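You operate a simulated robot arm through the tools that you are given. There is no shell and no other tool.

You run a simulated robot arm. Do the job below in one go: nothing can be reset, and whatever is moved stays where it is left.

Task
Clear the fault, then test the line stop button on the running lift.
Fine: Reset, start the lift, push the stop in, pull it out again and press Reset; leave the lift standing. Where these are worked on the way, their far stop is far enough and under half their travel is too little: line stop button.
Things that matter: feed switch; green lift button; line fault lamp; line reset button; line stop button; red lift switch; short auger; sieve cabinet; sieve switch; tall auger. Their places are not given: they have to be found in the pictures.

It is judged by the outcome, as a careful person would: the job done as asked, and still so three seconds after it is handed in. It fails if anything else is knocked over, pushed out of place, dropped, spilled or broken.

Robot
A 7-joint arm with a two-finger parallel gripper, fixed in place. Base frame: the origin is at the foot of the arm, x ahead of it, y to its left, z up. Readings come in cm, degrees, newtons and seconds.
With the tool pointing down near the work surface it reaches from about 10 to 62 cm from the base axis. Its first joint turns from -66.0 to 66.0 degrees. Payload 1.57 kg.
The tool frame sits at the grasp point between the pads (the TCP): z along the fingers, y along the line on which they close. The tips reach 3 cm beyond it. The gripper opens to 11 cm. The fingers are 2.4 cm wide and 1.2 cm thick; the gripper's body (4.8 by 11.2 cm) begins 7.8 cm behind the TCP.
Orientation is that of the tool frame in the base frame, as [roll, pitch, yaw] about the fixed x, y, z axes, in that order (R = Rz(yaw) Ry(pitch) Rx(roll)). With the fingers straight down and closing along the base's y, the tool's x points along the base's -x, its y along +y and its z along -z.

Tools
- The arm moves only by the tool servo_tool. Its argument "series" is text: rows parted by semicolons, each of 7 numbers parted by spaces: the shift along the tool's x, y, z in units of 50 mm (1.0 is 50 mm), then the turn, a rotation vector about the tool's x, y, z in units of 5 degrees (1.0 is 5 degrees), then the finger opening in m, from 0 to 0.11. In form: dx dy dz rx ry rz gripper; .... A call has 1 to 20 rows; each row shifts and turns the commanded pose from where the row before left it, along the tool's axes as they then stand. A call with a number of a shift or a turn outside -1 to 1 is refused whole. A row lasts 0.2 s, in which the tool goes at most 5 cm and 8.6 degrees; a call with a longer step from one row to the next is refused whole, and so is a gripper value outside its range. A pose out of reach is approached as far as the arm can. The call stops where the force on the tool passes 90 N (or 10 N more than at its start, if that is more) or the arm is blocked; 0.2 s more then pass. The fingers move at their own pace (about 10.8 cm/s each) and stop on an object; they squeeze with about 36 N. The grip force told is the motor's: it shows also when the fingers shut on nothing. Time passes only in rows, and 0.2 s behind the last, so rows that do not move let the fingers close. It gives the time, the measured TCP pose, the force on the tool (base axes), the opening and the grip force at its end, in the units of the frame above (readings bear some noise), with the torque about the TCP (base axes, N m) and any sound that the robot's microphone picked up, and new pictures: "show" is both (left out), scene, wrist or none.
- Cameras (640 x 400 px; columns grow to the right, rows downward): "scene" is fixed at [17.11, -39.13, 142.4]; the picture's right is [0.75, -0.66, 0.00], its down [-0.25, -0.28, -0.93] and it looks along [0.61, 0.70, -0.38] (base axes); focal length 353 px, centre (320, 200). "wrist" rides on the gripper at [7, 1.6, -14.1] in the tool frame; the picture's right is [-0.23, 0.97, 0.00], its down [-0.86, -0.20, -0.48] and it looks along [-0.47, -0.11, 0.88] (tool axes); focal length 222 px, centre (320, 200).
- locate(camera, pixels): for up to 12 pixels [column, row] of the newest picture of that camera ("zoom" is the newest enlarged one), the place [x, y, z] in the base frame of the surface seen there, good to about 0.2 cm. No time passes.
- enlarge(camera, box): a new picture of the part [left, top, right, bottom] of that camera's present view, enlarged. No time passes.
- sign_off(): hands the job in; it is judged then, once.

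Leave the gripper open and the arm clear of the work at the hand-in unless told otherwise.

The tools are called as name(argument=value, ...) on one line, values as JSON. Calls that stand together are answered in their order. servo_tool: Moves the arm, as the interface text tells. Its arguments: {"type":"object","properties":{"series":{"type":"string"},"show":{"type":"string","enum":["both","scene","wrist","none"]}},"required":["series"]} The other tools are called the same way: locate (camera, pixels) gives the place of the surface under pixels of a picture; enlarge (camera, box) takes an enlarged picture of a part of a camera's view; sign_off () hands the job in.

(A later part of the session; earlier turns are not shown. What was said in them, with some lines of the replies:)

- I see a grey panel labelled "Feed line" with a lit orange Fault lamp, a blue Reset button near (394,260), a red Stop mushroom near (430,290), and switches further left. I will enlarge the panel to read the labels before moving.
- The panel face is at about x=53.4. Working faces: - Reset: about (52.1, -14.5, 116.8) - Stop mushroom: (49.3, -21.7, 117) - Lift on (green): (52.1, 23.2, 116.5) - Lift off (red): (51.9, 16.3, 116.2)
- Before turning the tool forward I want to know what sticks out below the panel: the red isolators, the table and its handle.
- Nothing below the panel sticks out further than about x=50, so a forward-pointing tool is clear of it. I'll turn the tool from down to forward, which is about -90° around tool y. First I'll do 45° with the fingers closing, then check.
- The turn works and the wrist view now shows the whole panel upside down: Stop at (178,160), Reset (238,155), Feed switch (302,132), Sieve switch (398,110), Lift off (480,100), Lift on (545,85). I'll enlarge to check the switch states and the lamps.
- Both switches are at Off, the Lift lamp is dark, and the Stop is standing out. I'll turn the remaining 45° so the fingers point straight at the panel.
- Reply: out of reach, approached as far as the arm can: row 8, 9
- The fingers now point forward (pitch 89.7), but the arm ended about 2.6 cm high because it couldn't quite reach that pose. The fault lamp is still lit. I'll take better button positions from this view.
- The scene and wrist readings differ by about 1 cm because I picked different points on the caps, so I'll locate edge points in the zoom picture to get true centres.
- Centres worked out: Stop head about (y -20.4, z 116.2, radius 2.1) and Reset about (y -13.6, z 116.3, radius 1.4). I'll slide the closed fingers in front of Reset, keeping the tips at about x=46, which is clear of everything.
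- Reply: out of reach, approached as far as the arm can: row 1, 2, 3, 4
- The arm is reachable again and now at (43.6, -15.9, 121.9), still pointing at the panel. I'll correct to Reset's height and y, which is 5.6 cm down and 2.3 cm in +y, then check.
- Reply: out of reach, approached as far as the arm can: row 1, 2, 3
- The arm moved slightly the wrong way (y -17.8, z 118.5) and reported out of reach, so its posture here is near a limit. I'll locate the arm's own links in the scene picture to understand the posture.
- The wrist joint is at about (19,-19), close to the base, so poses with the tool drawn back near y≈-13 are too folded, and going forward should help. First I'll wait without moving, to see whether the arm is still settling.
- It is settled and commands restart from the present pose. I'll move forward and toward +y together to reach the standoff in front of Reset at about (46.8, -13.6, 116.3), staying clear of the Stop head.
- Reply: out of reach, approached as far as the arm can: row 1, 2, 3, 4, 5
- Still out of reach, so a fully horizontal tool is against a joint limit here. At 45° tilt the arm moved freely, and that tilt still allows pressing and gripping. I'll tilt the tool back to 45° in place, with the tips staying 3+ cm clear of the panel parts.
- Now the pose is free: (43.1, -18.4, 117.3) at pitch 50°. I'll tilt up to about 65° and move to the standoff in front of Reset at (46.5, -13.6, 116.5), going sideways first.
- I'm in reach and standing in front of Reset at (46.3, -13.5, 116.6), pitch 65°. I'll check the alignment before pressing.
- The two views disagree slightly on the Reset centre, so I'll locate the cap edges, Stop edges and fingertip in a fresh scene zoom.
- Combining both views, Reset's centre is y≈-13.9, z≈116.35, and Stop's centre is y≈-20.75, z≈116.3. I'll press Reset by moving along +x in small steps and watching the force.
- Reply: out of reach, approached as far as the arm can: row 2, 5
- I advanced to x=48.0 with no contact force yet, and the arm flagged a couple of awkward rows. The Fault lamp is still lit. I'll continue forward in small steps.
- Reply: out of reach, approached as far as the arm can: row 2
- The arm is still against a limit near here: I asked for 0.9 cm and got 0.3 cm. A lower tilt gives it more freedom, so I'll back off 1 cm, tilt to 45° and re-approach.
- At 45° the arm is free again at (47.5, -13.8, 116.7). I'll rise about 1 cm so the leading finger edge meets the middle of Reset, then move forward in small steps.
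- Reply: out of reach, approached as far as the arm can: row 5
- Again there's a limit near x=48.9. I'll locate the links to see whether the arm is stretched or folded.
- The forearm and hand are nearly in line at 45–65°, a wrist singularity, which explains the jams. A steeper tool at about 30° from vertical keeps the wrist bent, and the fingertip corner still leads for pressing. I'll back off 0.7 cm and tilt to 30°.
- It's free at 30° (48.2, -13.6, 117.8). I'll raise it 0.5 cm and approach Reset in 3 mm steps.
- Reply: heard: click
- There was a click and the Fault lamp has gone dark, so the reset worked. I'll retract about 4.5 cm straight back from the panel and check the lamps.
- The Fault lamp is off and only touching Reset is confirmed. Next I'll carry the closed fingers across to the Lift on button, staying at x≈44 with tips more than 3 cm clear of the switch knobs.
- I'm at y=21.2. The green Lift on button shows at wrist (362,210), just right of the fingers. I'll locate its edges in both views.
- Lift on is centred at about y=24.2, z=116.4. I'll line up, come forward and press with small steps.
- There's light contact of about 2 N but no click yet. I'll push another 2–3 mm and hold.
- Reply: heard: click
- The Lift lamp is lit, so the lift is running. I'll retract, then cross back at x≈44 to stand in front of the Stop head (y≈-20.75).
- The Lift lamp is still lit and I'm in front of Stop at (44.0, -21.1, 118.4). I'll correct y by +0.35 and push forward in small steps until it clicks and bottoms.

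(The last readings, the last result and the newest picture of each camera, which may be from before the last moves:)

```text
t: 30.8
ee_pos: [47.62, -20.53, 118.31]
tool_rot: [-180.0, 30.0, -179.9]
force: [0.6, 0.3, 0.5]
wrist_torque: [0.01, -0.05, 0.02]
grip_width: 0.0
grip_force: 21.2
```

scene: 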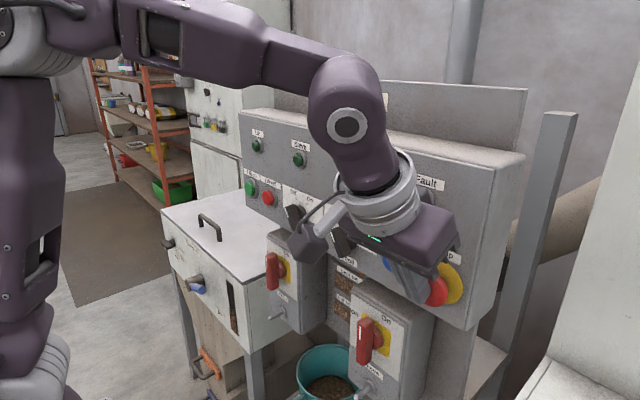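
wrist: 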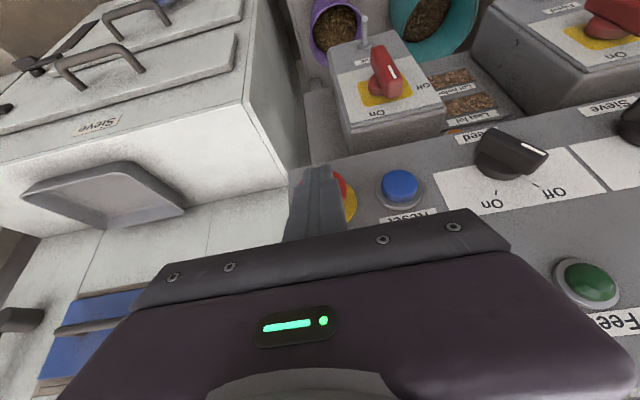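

The Lift lamp is dark now, so the stop has tripped, but the force is near zero. I'll keep pushing in small steps to be sure the button is fully home.

servo_tool(series="-0.035 -0.03 0.02 0 0 0 0.0; -0.035 0 0.02 0 0 0 0.0; -0.035 0 0.02 0 0 0 0.0; 0 0 0 0 0 0 0.0", show="scene")

enlarge(camera="scene", box=[370, 200, 500, 340])

```text
t: 31.8
ee_pos: [47.88, -20.55, 118.41]
tool_rot: [179.9, 29.7, 179.9]
force: [-51.9, 8.2, 12.1]
wrist_torque: [-0.01, 0.67, 0.21]
grip_width: 0.02
grip_force: 21.2
```

scene: 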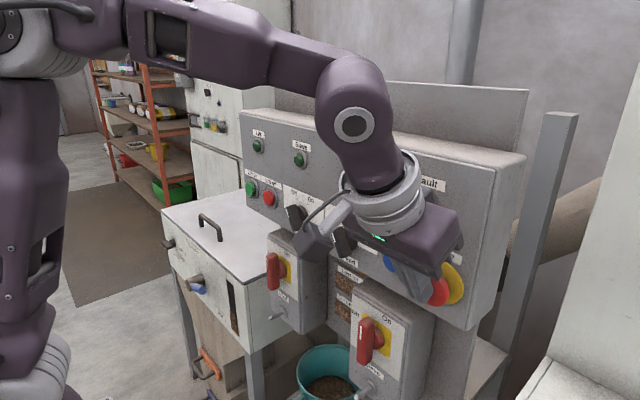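

```text
2.86 times, centred on (435, 270) of scene
```

zoom: 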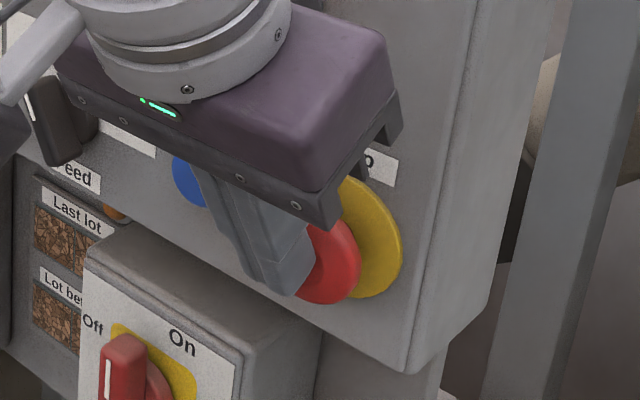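

The force is 52 N at x=47.9, so the Stop is hard against its inner end, about 1.2 cm in, with the lift lamp out. I'll back off 3.5 cm and open the fingers to 6.2 cm so they can straddle the head.

servo_tool(series="0.3 0 -0.175 0 0 0 0.0; 0.3 0 -0.175 0 0 0 0.0; 0 0 0 0 0 0 0.062; 0 0 0 0 0 0 0.062; 0 0 0 0 0 0 0.062", show="both")

enlarge(camera="wrist", box=[240, 130, 440, 260])

enlarge(camera="scene", box=[360, 200, 500, 340])

```text
t: 33.0
ee_pos: [44.59, -20.75, 118.4]
tool_rot: [180.0, 30.0, 180.0]
force: [-0.5, -0.2, -0.4]
wrist_torque: [-0.01, -0.01, -0.01]
grip_width: 6.2
grip_force: 0.0
```

scene: 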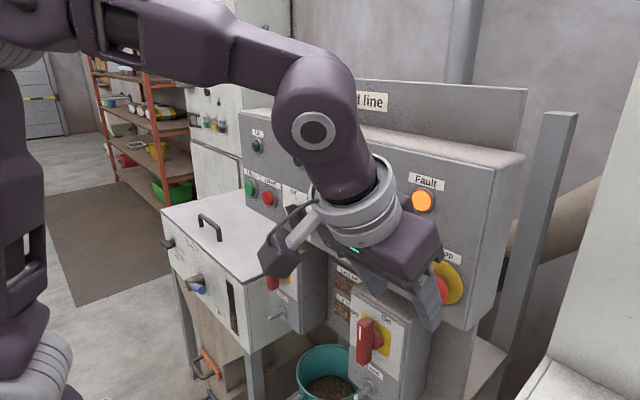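
wrist: 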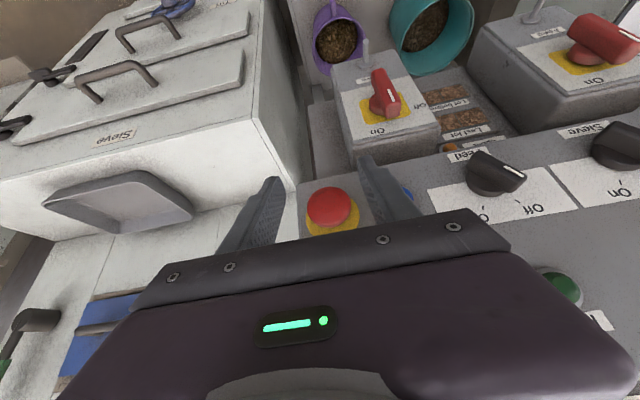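

```text
3.08 times, centred on (340, 195) of wrist
```

zoom: 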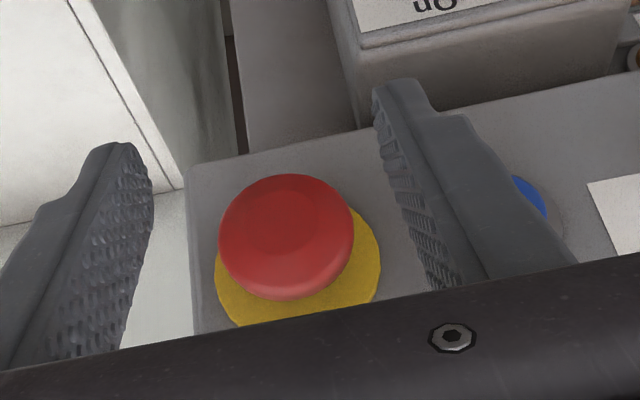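

```text
2.86 times, centred on (430, 270) of scene
```

zoom: 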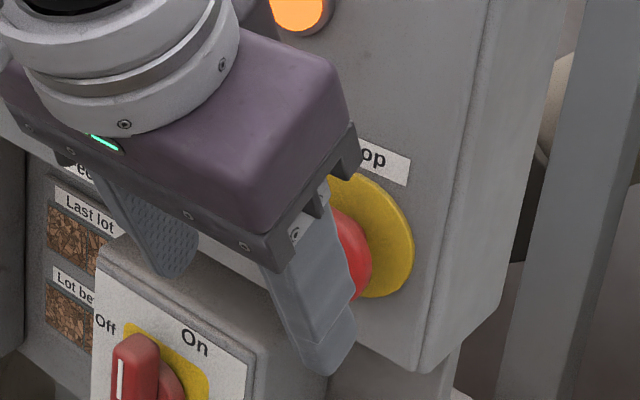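

The Fault lamp is lit again, the Lift lamp is dark and the head stays latched in. I'll locate the pushed-in head and the fingertips.

locate(camera="wrist", pixels=[[308, 210], [351, 206], [328, 189], [331, 222], [329, 206], [315, 196], [345, 217], [276, 180], [366, 158]])

```text
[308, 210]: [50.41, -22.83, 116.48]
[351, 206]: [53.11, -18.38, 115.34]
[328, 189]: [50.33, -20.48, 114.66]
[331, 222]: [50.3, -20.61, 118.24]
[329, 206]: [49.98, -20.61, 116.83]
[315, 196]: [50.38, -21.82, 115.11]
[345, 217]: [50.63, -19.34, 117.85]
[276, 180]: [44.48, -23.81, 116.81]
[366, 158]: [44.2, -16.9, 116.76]
```

The head is centred at (y -20.7, z 116.4), front at x≈50.0, and the fingers are centred on it. I'll slide the open fingers to either side of it, with TCP at (49.8, -20.7, 117.7) and the tips about 0.7 cm short of the yellow plate.

servo_tool(series="-0.2075 0.005 0.16 0 0 0 0.062; -0.2075 0.005 0.16 0 0 0 0.062; -0.2075 0 0.16 0 0 0 0.062; -0.2075 0 0.16 0 0 0 0.062; 0 0 0 0 0 0 0.062", show="both")

enlarge(camera="wrist", box=[240, 130, 440, 260])

enlarge(camera="scene", box=[360, 200, 500, 340])

```text
t: 34.2
ee_pos: [49.93, -20.51, 117.84]
tool_rot: [180.0, 29.9, -179.9]
force: [0.6, 0.8, 0.0]
wrist_torque: [0.01, 0.0, -0.01]
grip_width: 6.18
grip_force: 0.0
```

scene: 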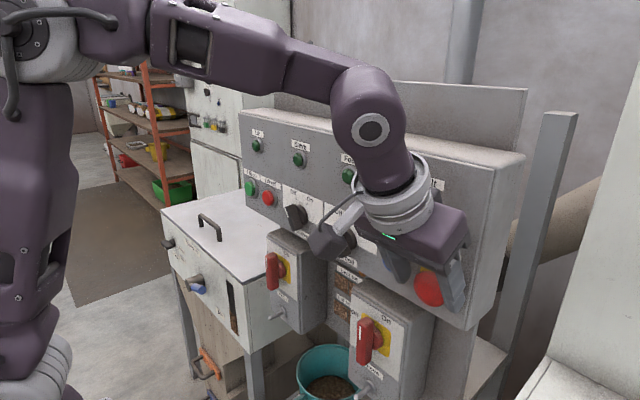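
wrist: 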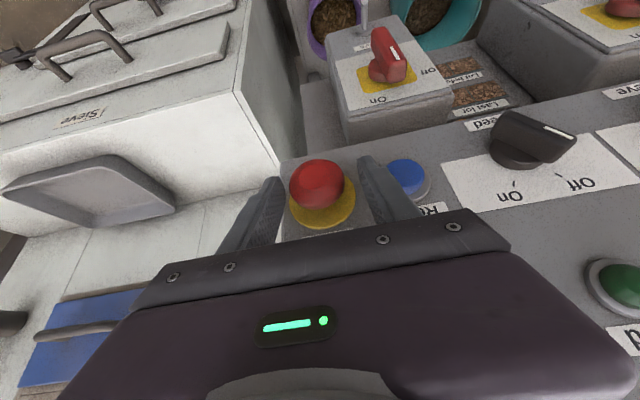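

```text
3.08 times, centred on (340, 195) of wrist
```

zoom: 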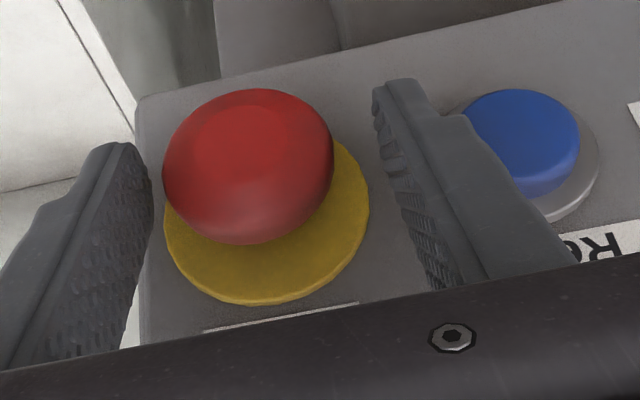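

```text
2.86 times, centred on (430, 270) of scene
```

zoom: 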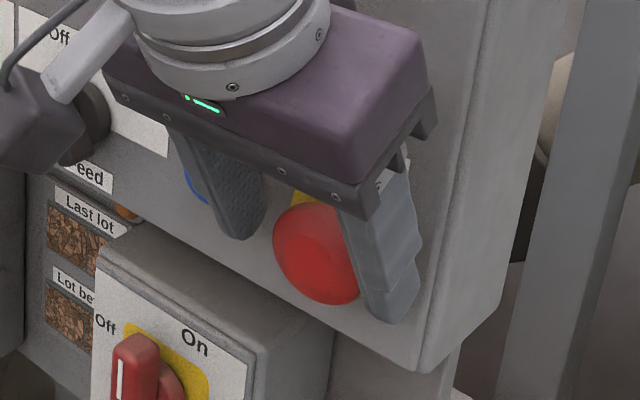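

The head sits between the fingers. I'll check the head edges against the finger positions before closing.

locate(camera="wrist", pixels=[[291, 184], [342, 180], [318, 161], [316, 207], [317, 184], [275, 181], [365, 159], [270, 190], [340, 205]])

locate(camera="scene", pixels=[[416, 290], [430, 275], [420, 272], [440, 300], [454, 305], [460, 295], [402, 280], [405, 270]])

```text
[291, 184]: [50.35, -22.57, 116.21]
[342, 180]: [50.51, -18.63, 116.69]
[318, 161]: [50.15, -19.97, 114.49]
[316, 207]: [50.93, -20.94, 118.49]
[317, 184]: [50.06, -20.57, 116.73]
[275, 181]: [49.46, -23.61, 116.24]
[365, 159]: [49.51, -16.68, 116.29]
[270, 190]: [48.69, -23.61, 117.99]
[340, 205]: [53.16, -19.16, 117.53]
```

```text
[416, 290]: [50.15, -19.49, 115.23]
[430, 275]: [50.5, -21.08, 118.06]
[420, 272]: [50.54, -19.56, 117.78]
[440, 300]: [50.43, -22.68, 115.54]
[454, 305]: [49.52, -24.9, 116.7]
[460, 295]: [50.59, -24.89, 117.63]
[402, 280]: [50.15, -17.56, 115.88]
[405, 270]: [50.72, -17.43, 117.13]
```

The head spans y -22.75 to -18.55 and the fingers' inner faces are at -23.6 and -17.4, so it's well centred. I'll close on it.

servo_tool(series="0 -0.03 0 0 0 0 0.05; 0 0 0 0 0 0 0.03; 0 0 0 0 0 0 0.02; 0 0 0 0 0 0 0.0; 0 0 0 0 0 0 0.0", show="both")

enlarge(camera="wrist", box=[240, 130, 440, 260])

```text
t: 35.4
ee_pos: [49.85, -20.7, 117.79]
tool_rot: [-179.9, 30.0, -180.0]
force: [1.1, -15.5, -3.8]
wrist_torque: [-0.35, 0.11, -0.22]
grip_width: 4.41
grip_force: 45.2
```

scene: 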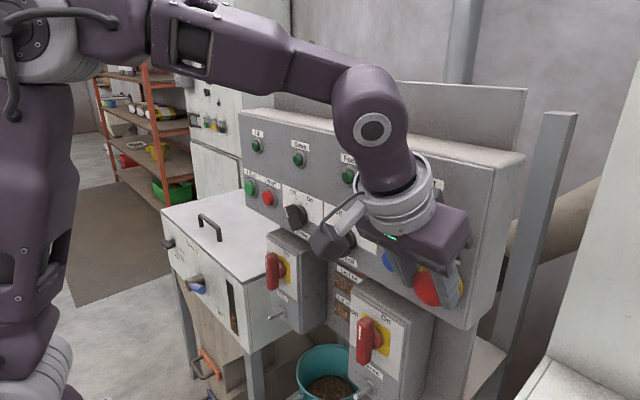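
wrist: 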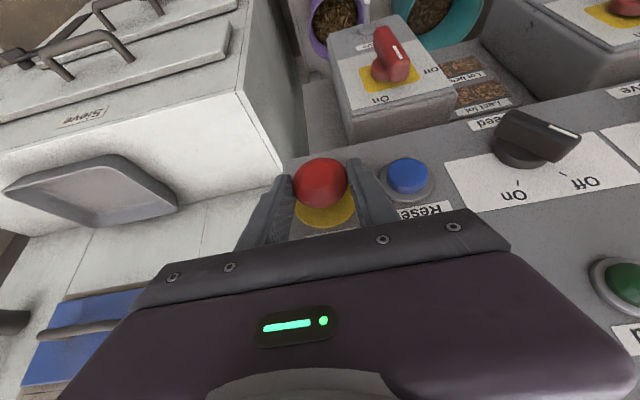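

```text
3.08 times, centred on (340, 195) of wrist
```

zoom: 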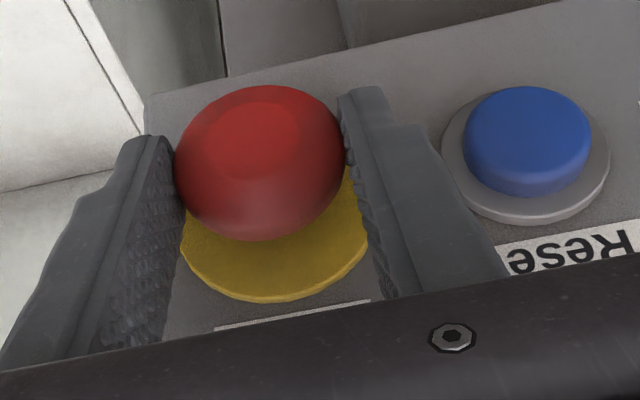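

I have a firm grip (4.4 cm wide, 45 N). I'll ease 1 mm toward -y to relieve the side load and pull straight back in 3 mm steps.

servo_tool(series="0 -0.02 0 0 0 0 0.0; 0.035 -0.01 -0.02 0 0 0 0.0; 0.035 0 -0.02 0 0 0 0.0; 0.035 0 -0.02 0 0 0 0.0; 0.035 0 -0.02 0 0 0 0.0; 0 0 0 0 0 0 0.0", show="both")

enlarge(camera="wrist", box=[240, 130, 440, 260])

```text
t: 36.8
ee_pos: [49.12, -20.88, 117.79]
tool_rot: [179.8, 30.0, -180.0]
force: [0.2, 7.0, 9.0]
wrist_torque: [0.21, -1.12, 0.1]
grip_width: 4.41
grip_force: 45.3
```

scene: 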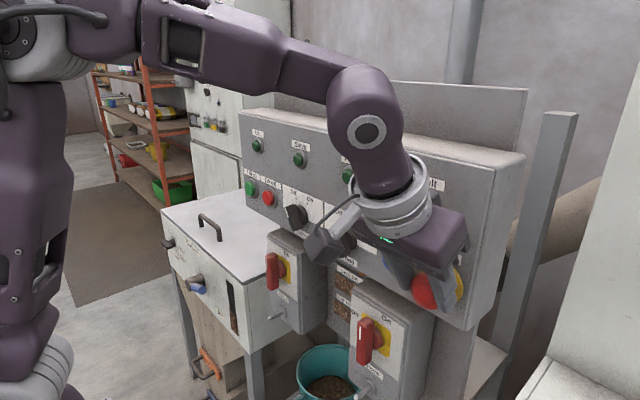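
wrist: 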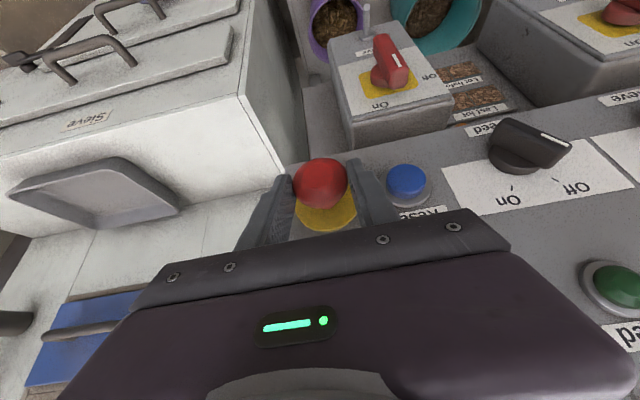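

```text
3.08 times, centred on (340, 195) of wrist
```

zoom: 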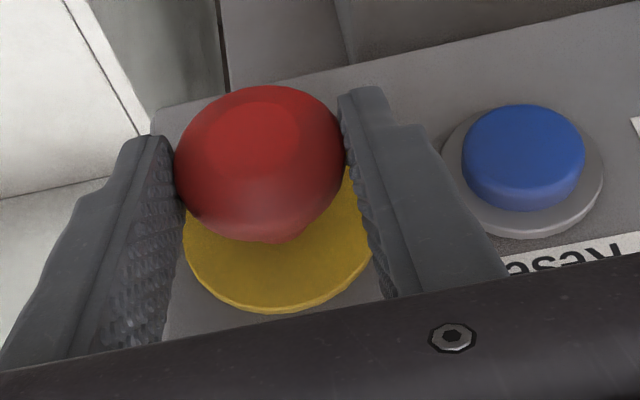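

The head followed by about 0.75 cm with little force in x. I'll pull further until it meets its outer stop.

servo_tool(series="0.0345 0 -0.02 0 0 0 0.0; 0.0345 0 -0.02 0 0 0 0.0; 0 0 0 0 0 0 0.0", show="both")

enlarge(camera="wrist", box=[240, 130, 440, 260])

locate(camera="wrist", pixels=[[317, 184], [320, 175], [313, 180], [322, 165]])

```text
t: 37.6
ee_pos: [48.83, -20.84, 117.79]
tool_rot: [180.0, 30.1, -179.9]
force: [34.2, 3.3, 0.5]
wrist_torque: [0.06, -0.74, -0.01]
grip_width: 4.42
grip_force: 44.7
```

scene: 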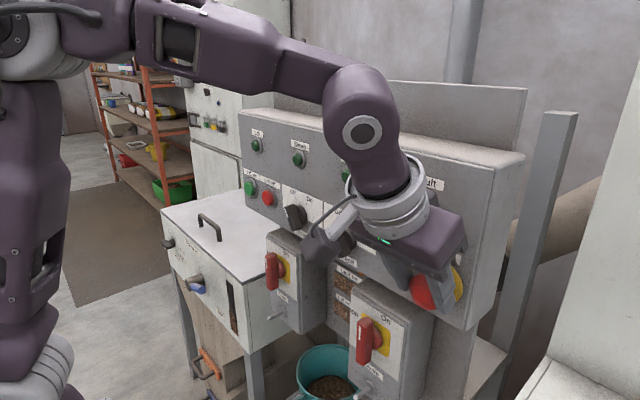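
wrist: 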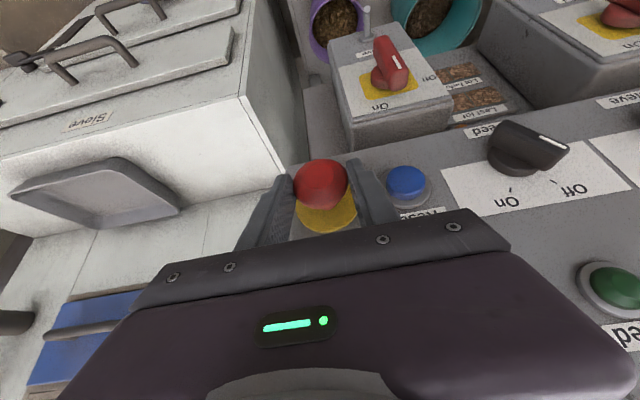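

```text
3.08 times, centred on (340, 195) of wrist
```

zoom: 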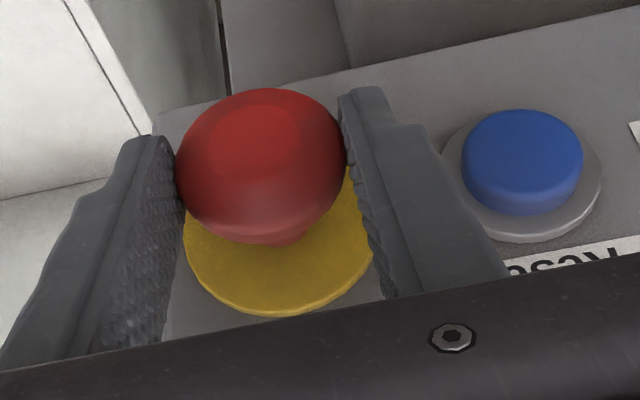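

```text
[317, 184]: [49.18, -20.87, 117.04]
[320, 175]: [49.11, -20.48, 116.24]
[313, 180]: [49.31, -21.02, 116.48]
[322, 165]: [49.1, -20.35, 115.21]
```

The pull force reached 34 N and the head front is back at x≈49.1, its original position, so it's at its outer stop. I'll ease the load slightly, open the fingers and back away along -x.

servo_tool(series="-0.008 0 0.005 0 0 0 0.0; 0 0 0 0 0 0 0.062; 0 0 0 0 0 0 0.062; 0.26 0 -0.15 0 0 0 0.062; 0.26 0 -0.15 0 0 0 0.062; 0.26 0 -0.15 0 0 0 0.062; 0 0 0 0 0 0 0.062", show="both")

enlarge(camera="scene", box=[360, 160, 520, 340])

```text
t: 39.2
ee_pos: [44.22, -20.89, 117.81]
tool_rot: [180.0, 30.0, 180.0]
force: [0.3, 0.2, 0.8]
wrist_torque: [-0.04, 0.03, 0.01]
grip_width: 6.22
grip_force: 0.1
```

scene: 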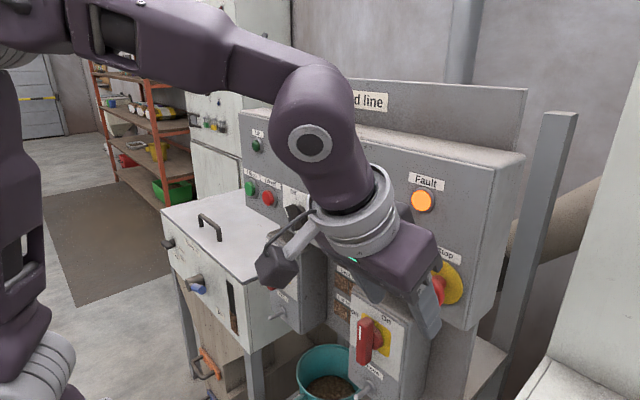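
wrist: 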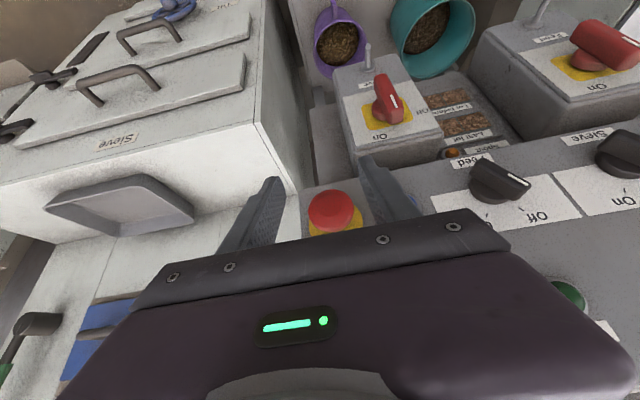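

```text
2.22 times, centred on (440, 250) of scene
```

zoom: 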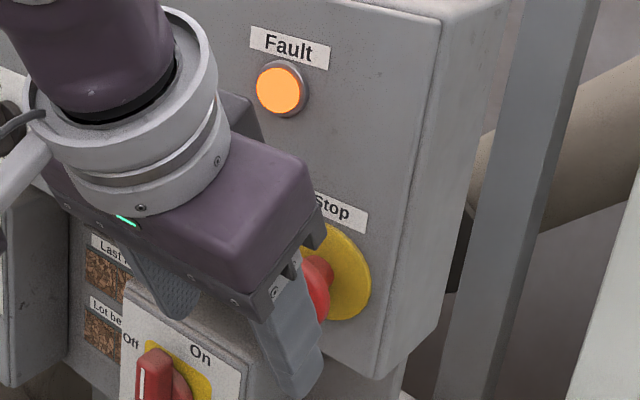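

The Stop is out again with its neck visible, the lift is standing and the Fault is lit. I'll close the fingers, move to Reset's position and press it as before.

servo_tool(series="-0.055 0 -0.095 0 0 0 0.0; 0 0.7 0 0 0 0 0.0; 0 0.7 0 0 0 0 0.0; 0 0 0 0 0 0 0.0; -0.4 0 0.231 0 0 0 0.0; -0.4 0 0.231 0 0 0 0.0; 0 0 0 0 0 0 0.0", show="both")

```text
t: 40.8
ee_pos: [49.04, -14.06, 118.35]
tool_rot: [180.0, 30.0, 180.0]
force: [0.5, 0.3, 0.0]
wrist_torque: [0.01, -0.04, -0.01]
grip_width: 0.0
grip_force: 21.4
```

scene: 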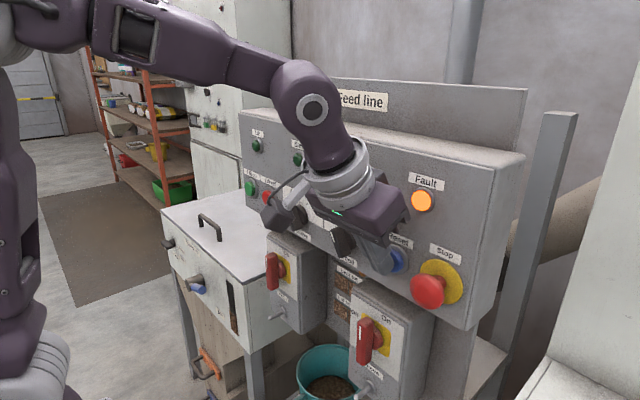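
wrist: 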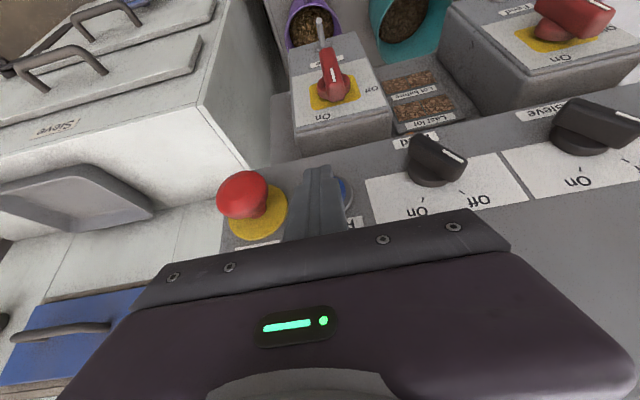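

I'm just short of Reset at x=49.0 with Fault lit, Stop fully out and the Lift lamp dark. Now I'll press Reset in small steps.

servo_tool(series="-0.052 0.02 0.03 0 0 0 0.0; -0.052 0 0.03 0 0 0 0.0; -0.052 0 0.03 0 0 0 0.0; -0.02 0 0.0115 0 0 0 0.0; 0 0 0 0 0 0 0.0", show="scene")

```text
t: 42.0
ee_pos: [49.87, -13.84, 118.32]
tool_rot: [-180.0, 30.0, -180.0]
force: [-2.7, -0.8, -0.4]
wrist_torque: [-0.02, 0.12, 0.0]
grip_width: 0.01
grip_force: 21.6
heard: click
```

scene: 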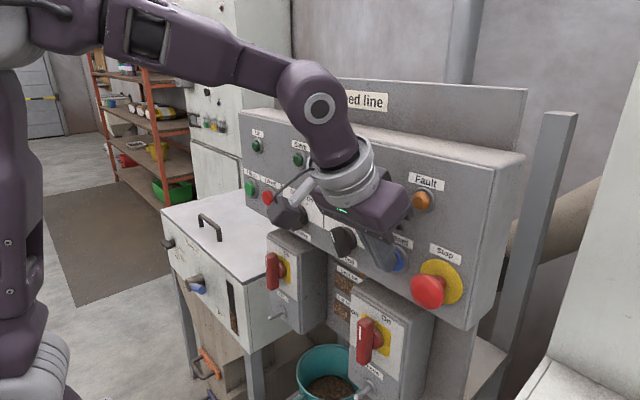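

There was a click, and the Fault lamp is out again with the Lift lamp dark. I'll retract well clear of the panel, open the gripper and take final pictures.

servo_tool(series="0.3 0 -0.175 0 0 0 0.0; 0.4 0 -0.231 0 0 0 0.0; 0.4 0 -0.231 0 0 0 0.0; 0.4 0 -0.231 0 0 0 0.0; 0 0.3 -0.4 0 0 0 0.0; 0 0.3 -0.4 0 0 0 0.05; 0 0.3 -0.4 0 0 0 0.08; 0 0 0 0 0 0 0.08; 0 0 0 0 0 0 0.08", show="both")

enlarge(camera="scene", box=[340, 160, 520, 340])

enlarge(camera="scene", box=[220, 110, 400, 270])

```text
t: 44.0
ee_pos: [38.12, -9.15, 123.71]
tool_rot: [-179.9, 30.0, 179.9]
force: [0.3, 0.0, 0.3]
wrist_torque: [0.03, -0.01, 0.02]
grip_width: 7.99
grip_force: 0.1
```

scene: 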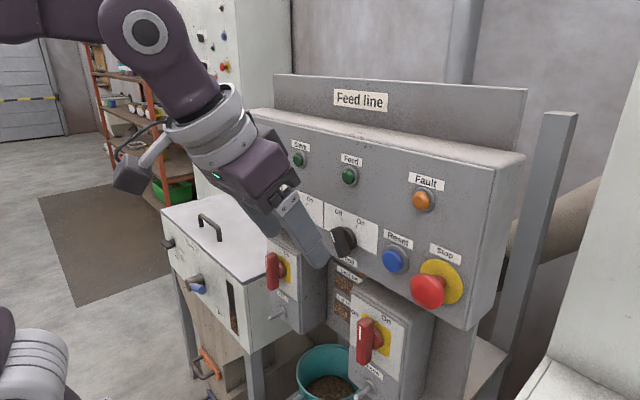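
wrist: 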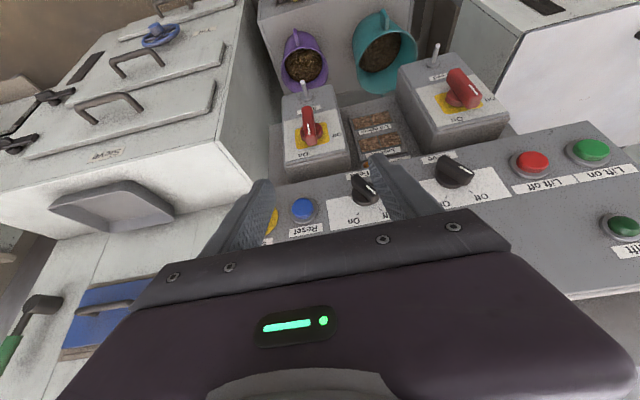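

```text
2.22 times, centred on (430, 250) of scene
```

zoom: 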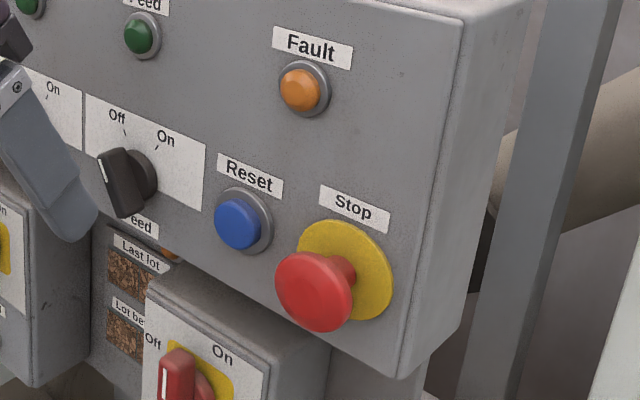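

```text
2.50 times, centred on (310, 190) of scene
```

zoom: 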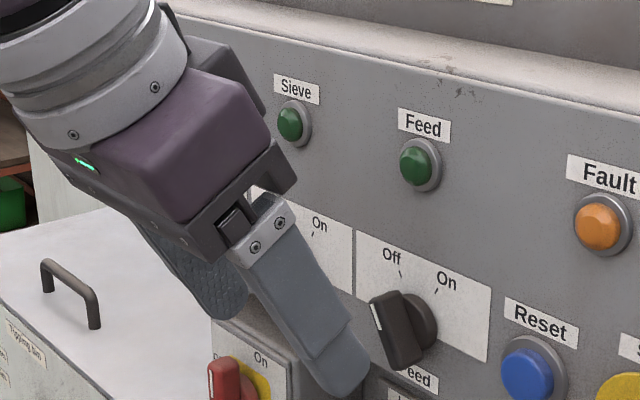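

Fault is dark, Stop is fully out, and both switches are still Off. I'll confirm the Lift lamp in the wrist view at about (622,226).

enlarge(camera="wrist", box=[420, 120, 640, 280])

```text
2.50 times, centred on (530, 200) of wrist
```

zoom: 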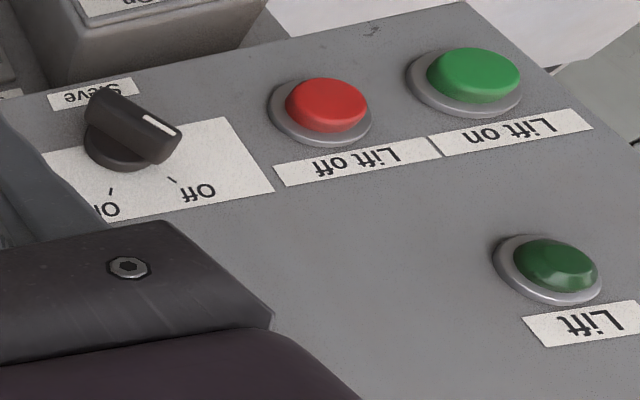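

The Lift lamp is dark (lift standing), Fault is cleared, Stop is out, the switches are untouched, the gripper is open and the arm is clear. I'm handing the job in.

sign_off()

```text
The job is handed in.
```

The fault is cleared and the stop button stopped the running lift; the lift is now standing. I handed the job in, but no verdict came back.

1. **First Reset:** it clicked and the Fault lamp went out.
2. **Lift start:** pressing Lift on lit the Lift lamp.
3. **Stop pushed in:** I pushed it to its inner stop, where the force reached 52 N. The Lift lamp went out and the Fault lamp came back on.
4. **Stop pulled out:** I pulled it until it met its outer stop at 34 N, back where it started.
5. **Second Reset:** it clicked, the Fault lamp went out and the Lift lamp stayed dark.

The feed and sieve switches stayed at Off throughout. I left the gripper open and the arm clear of the panel. I saw nothing knocked or moved.
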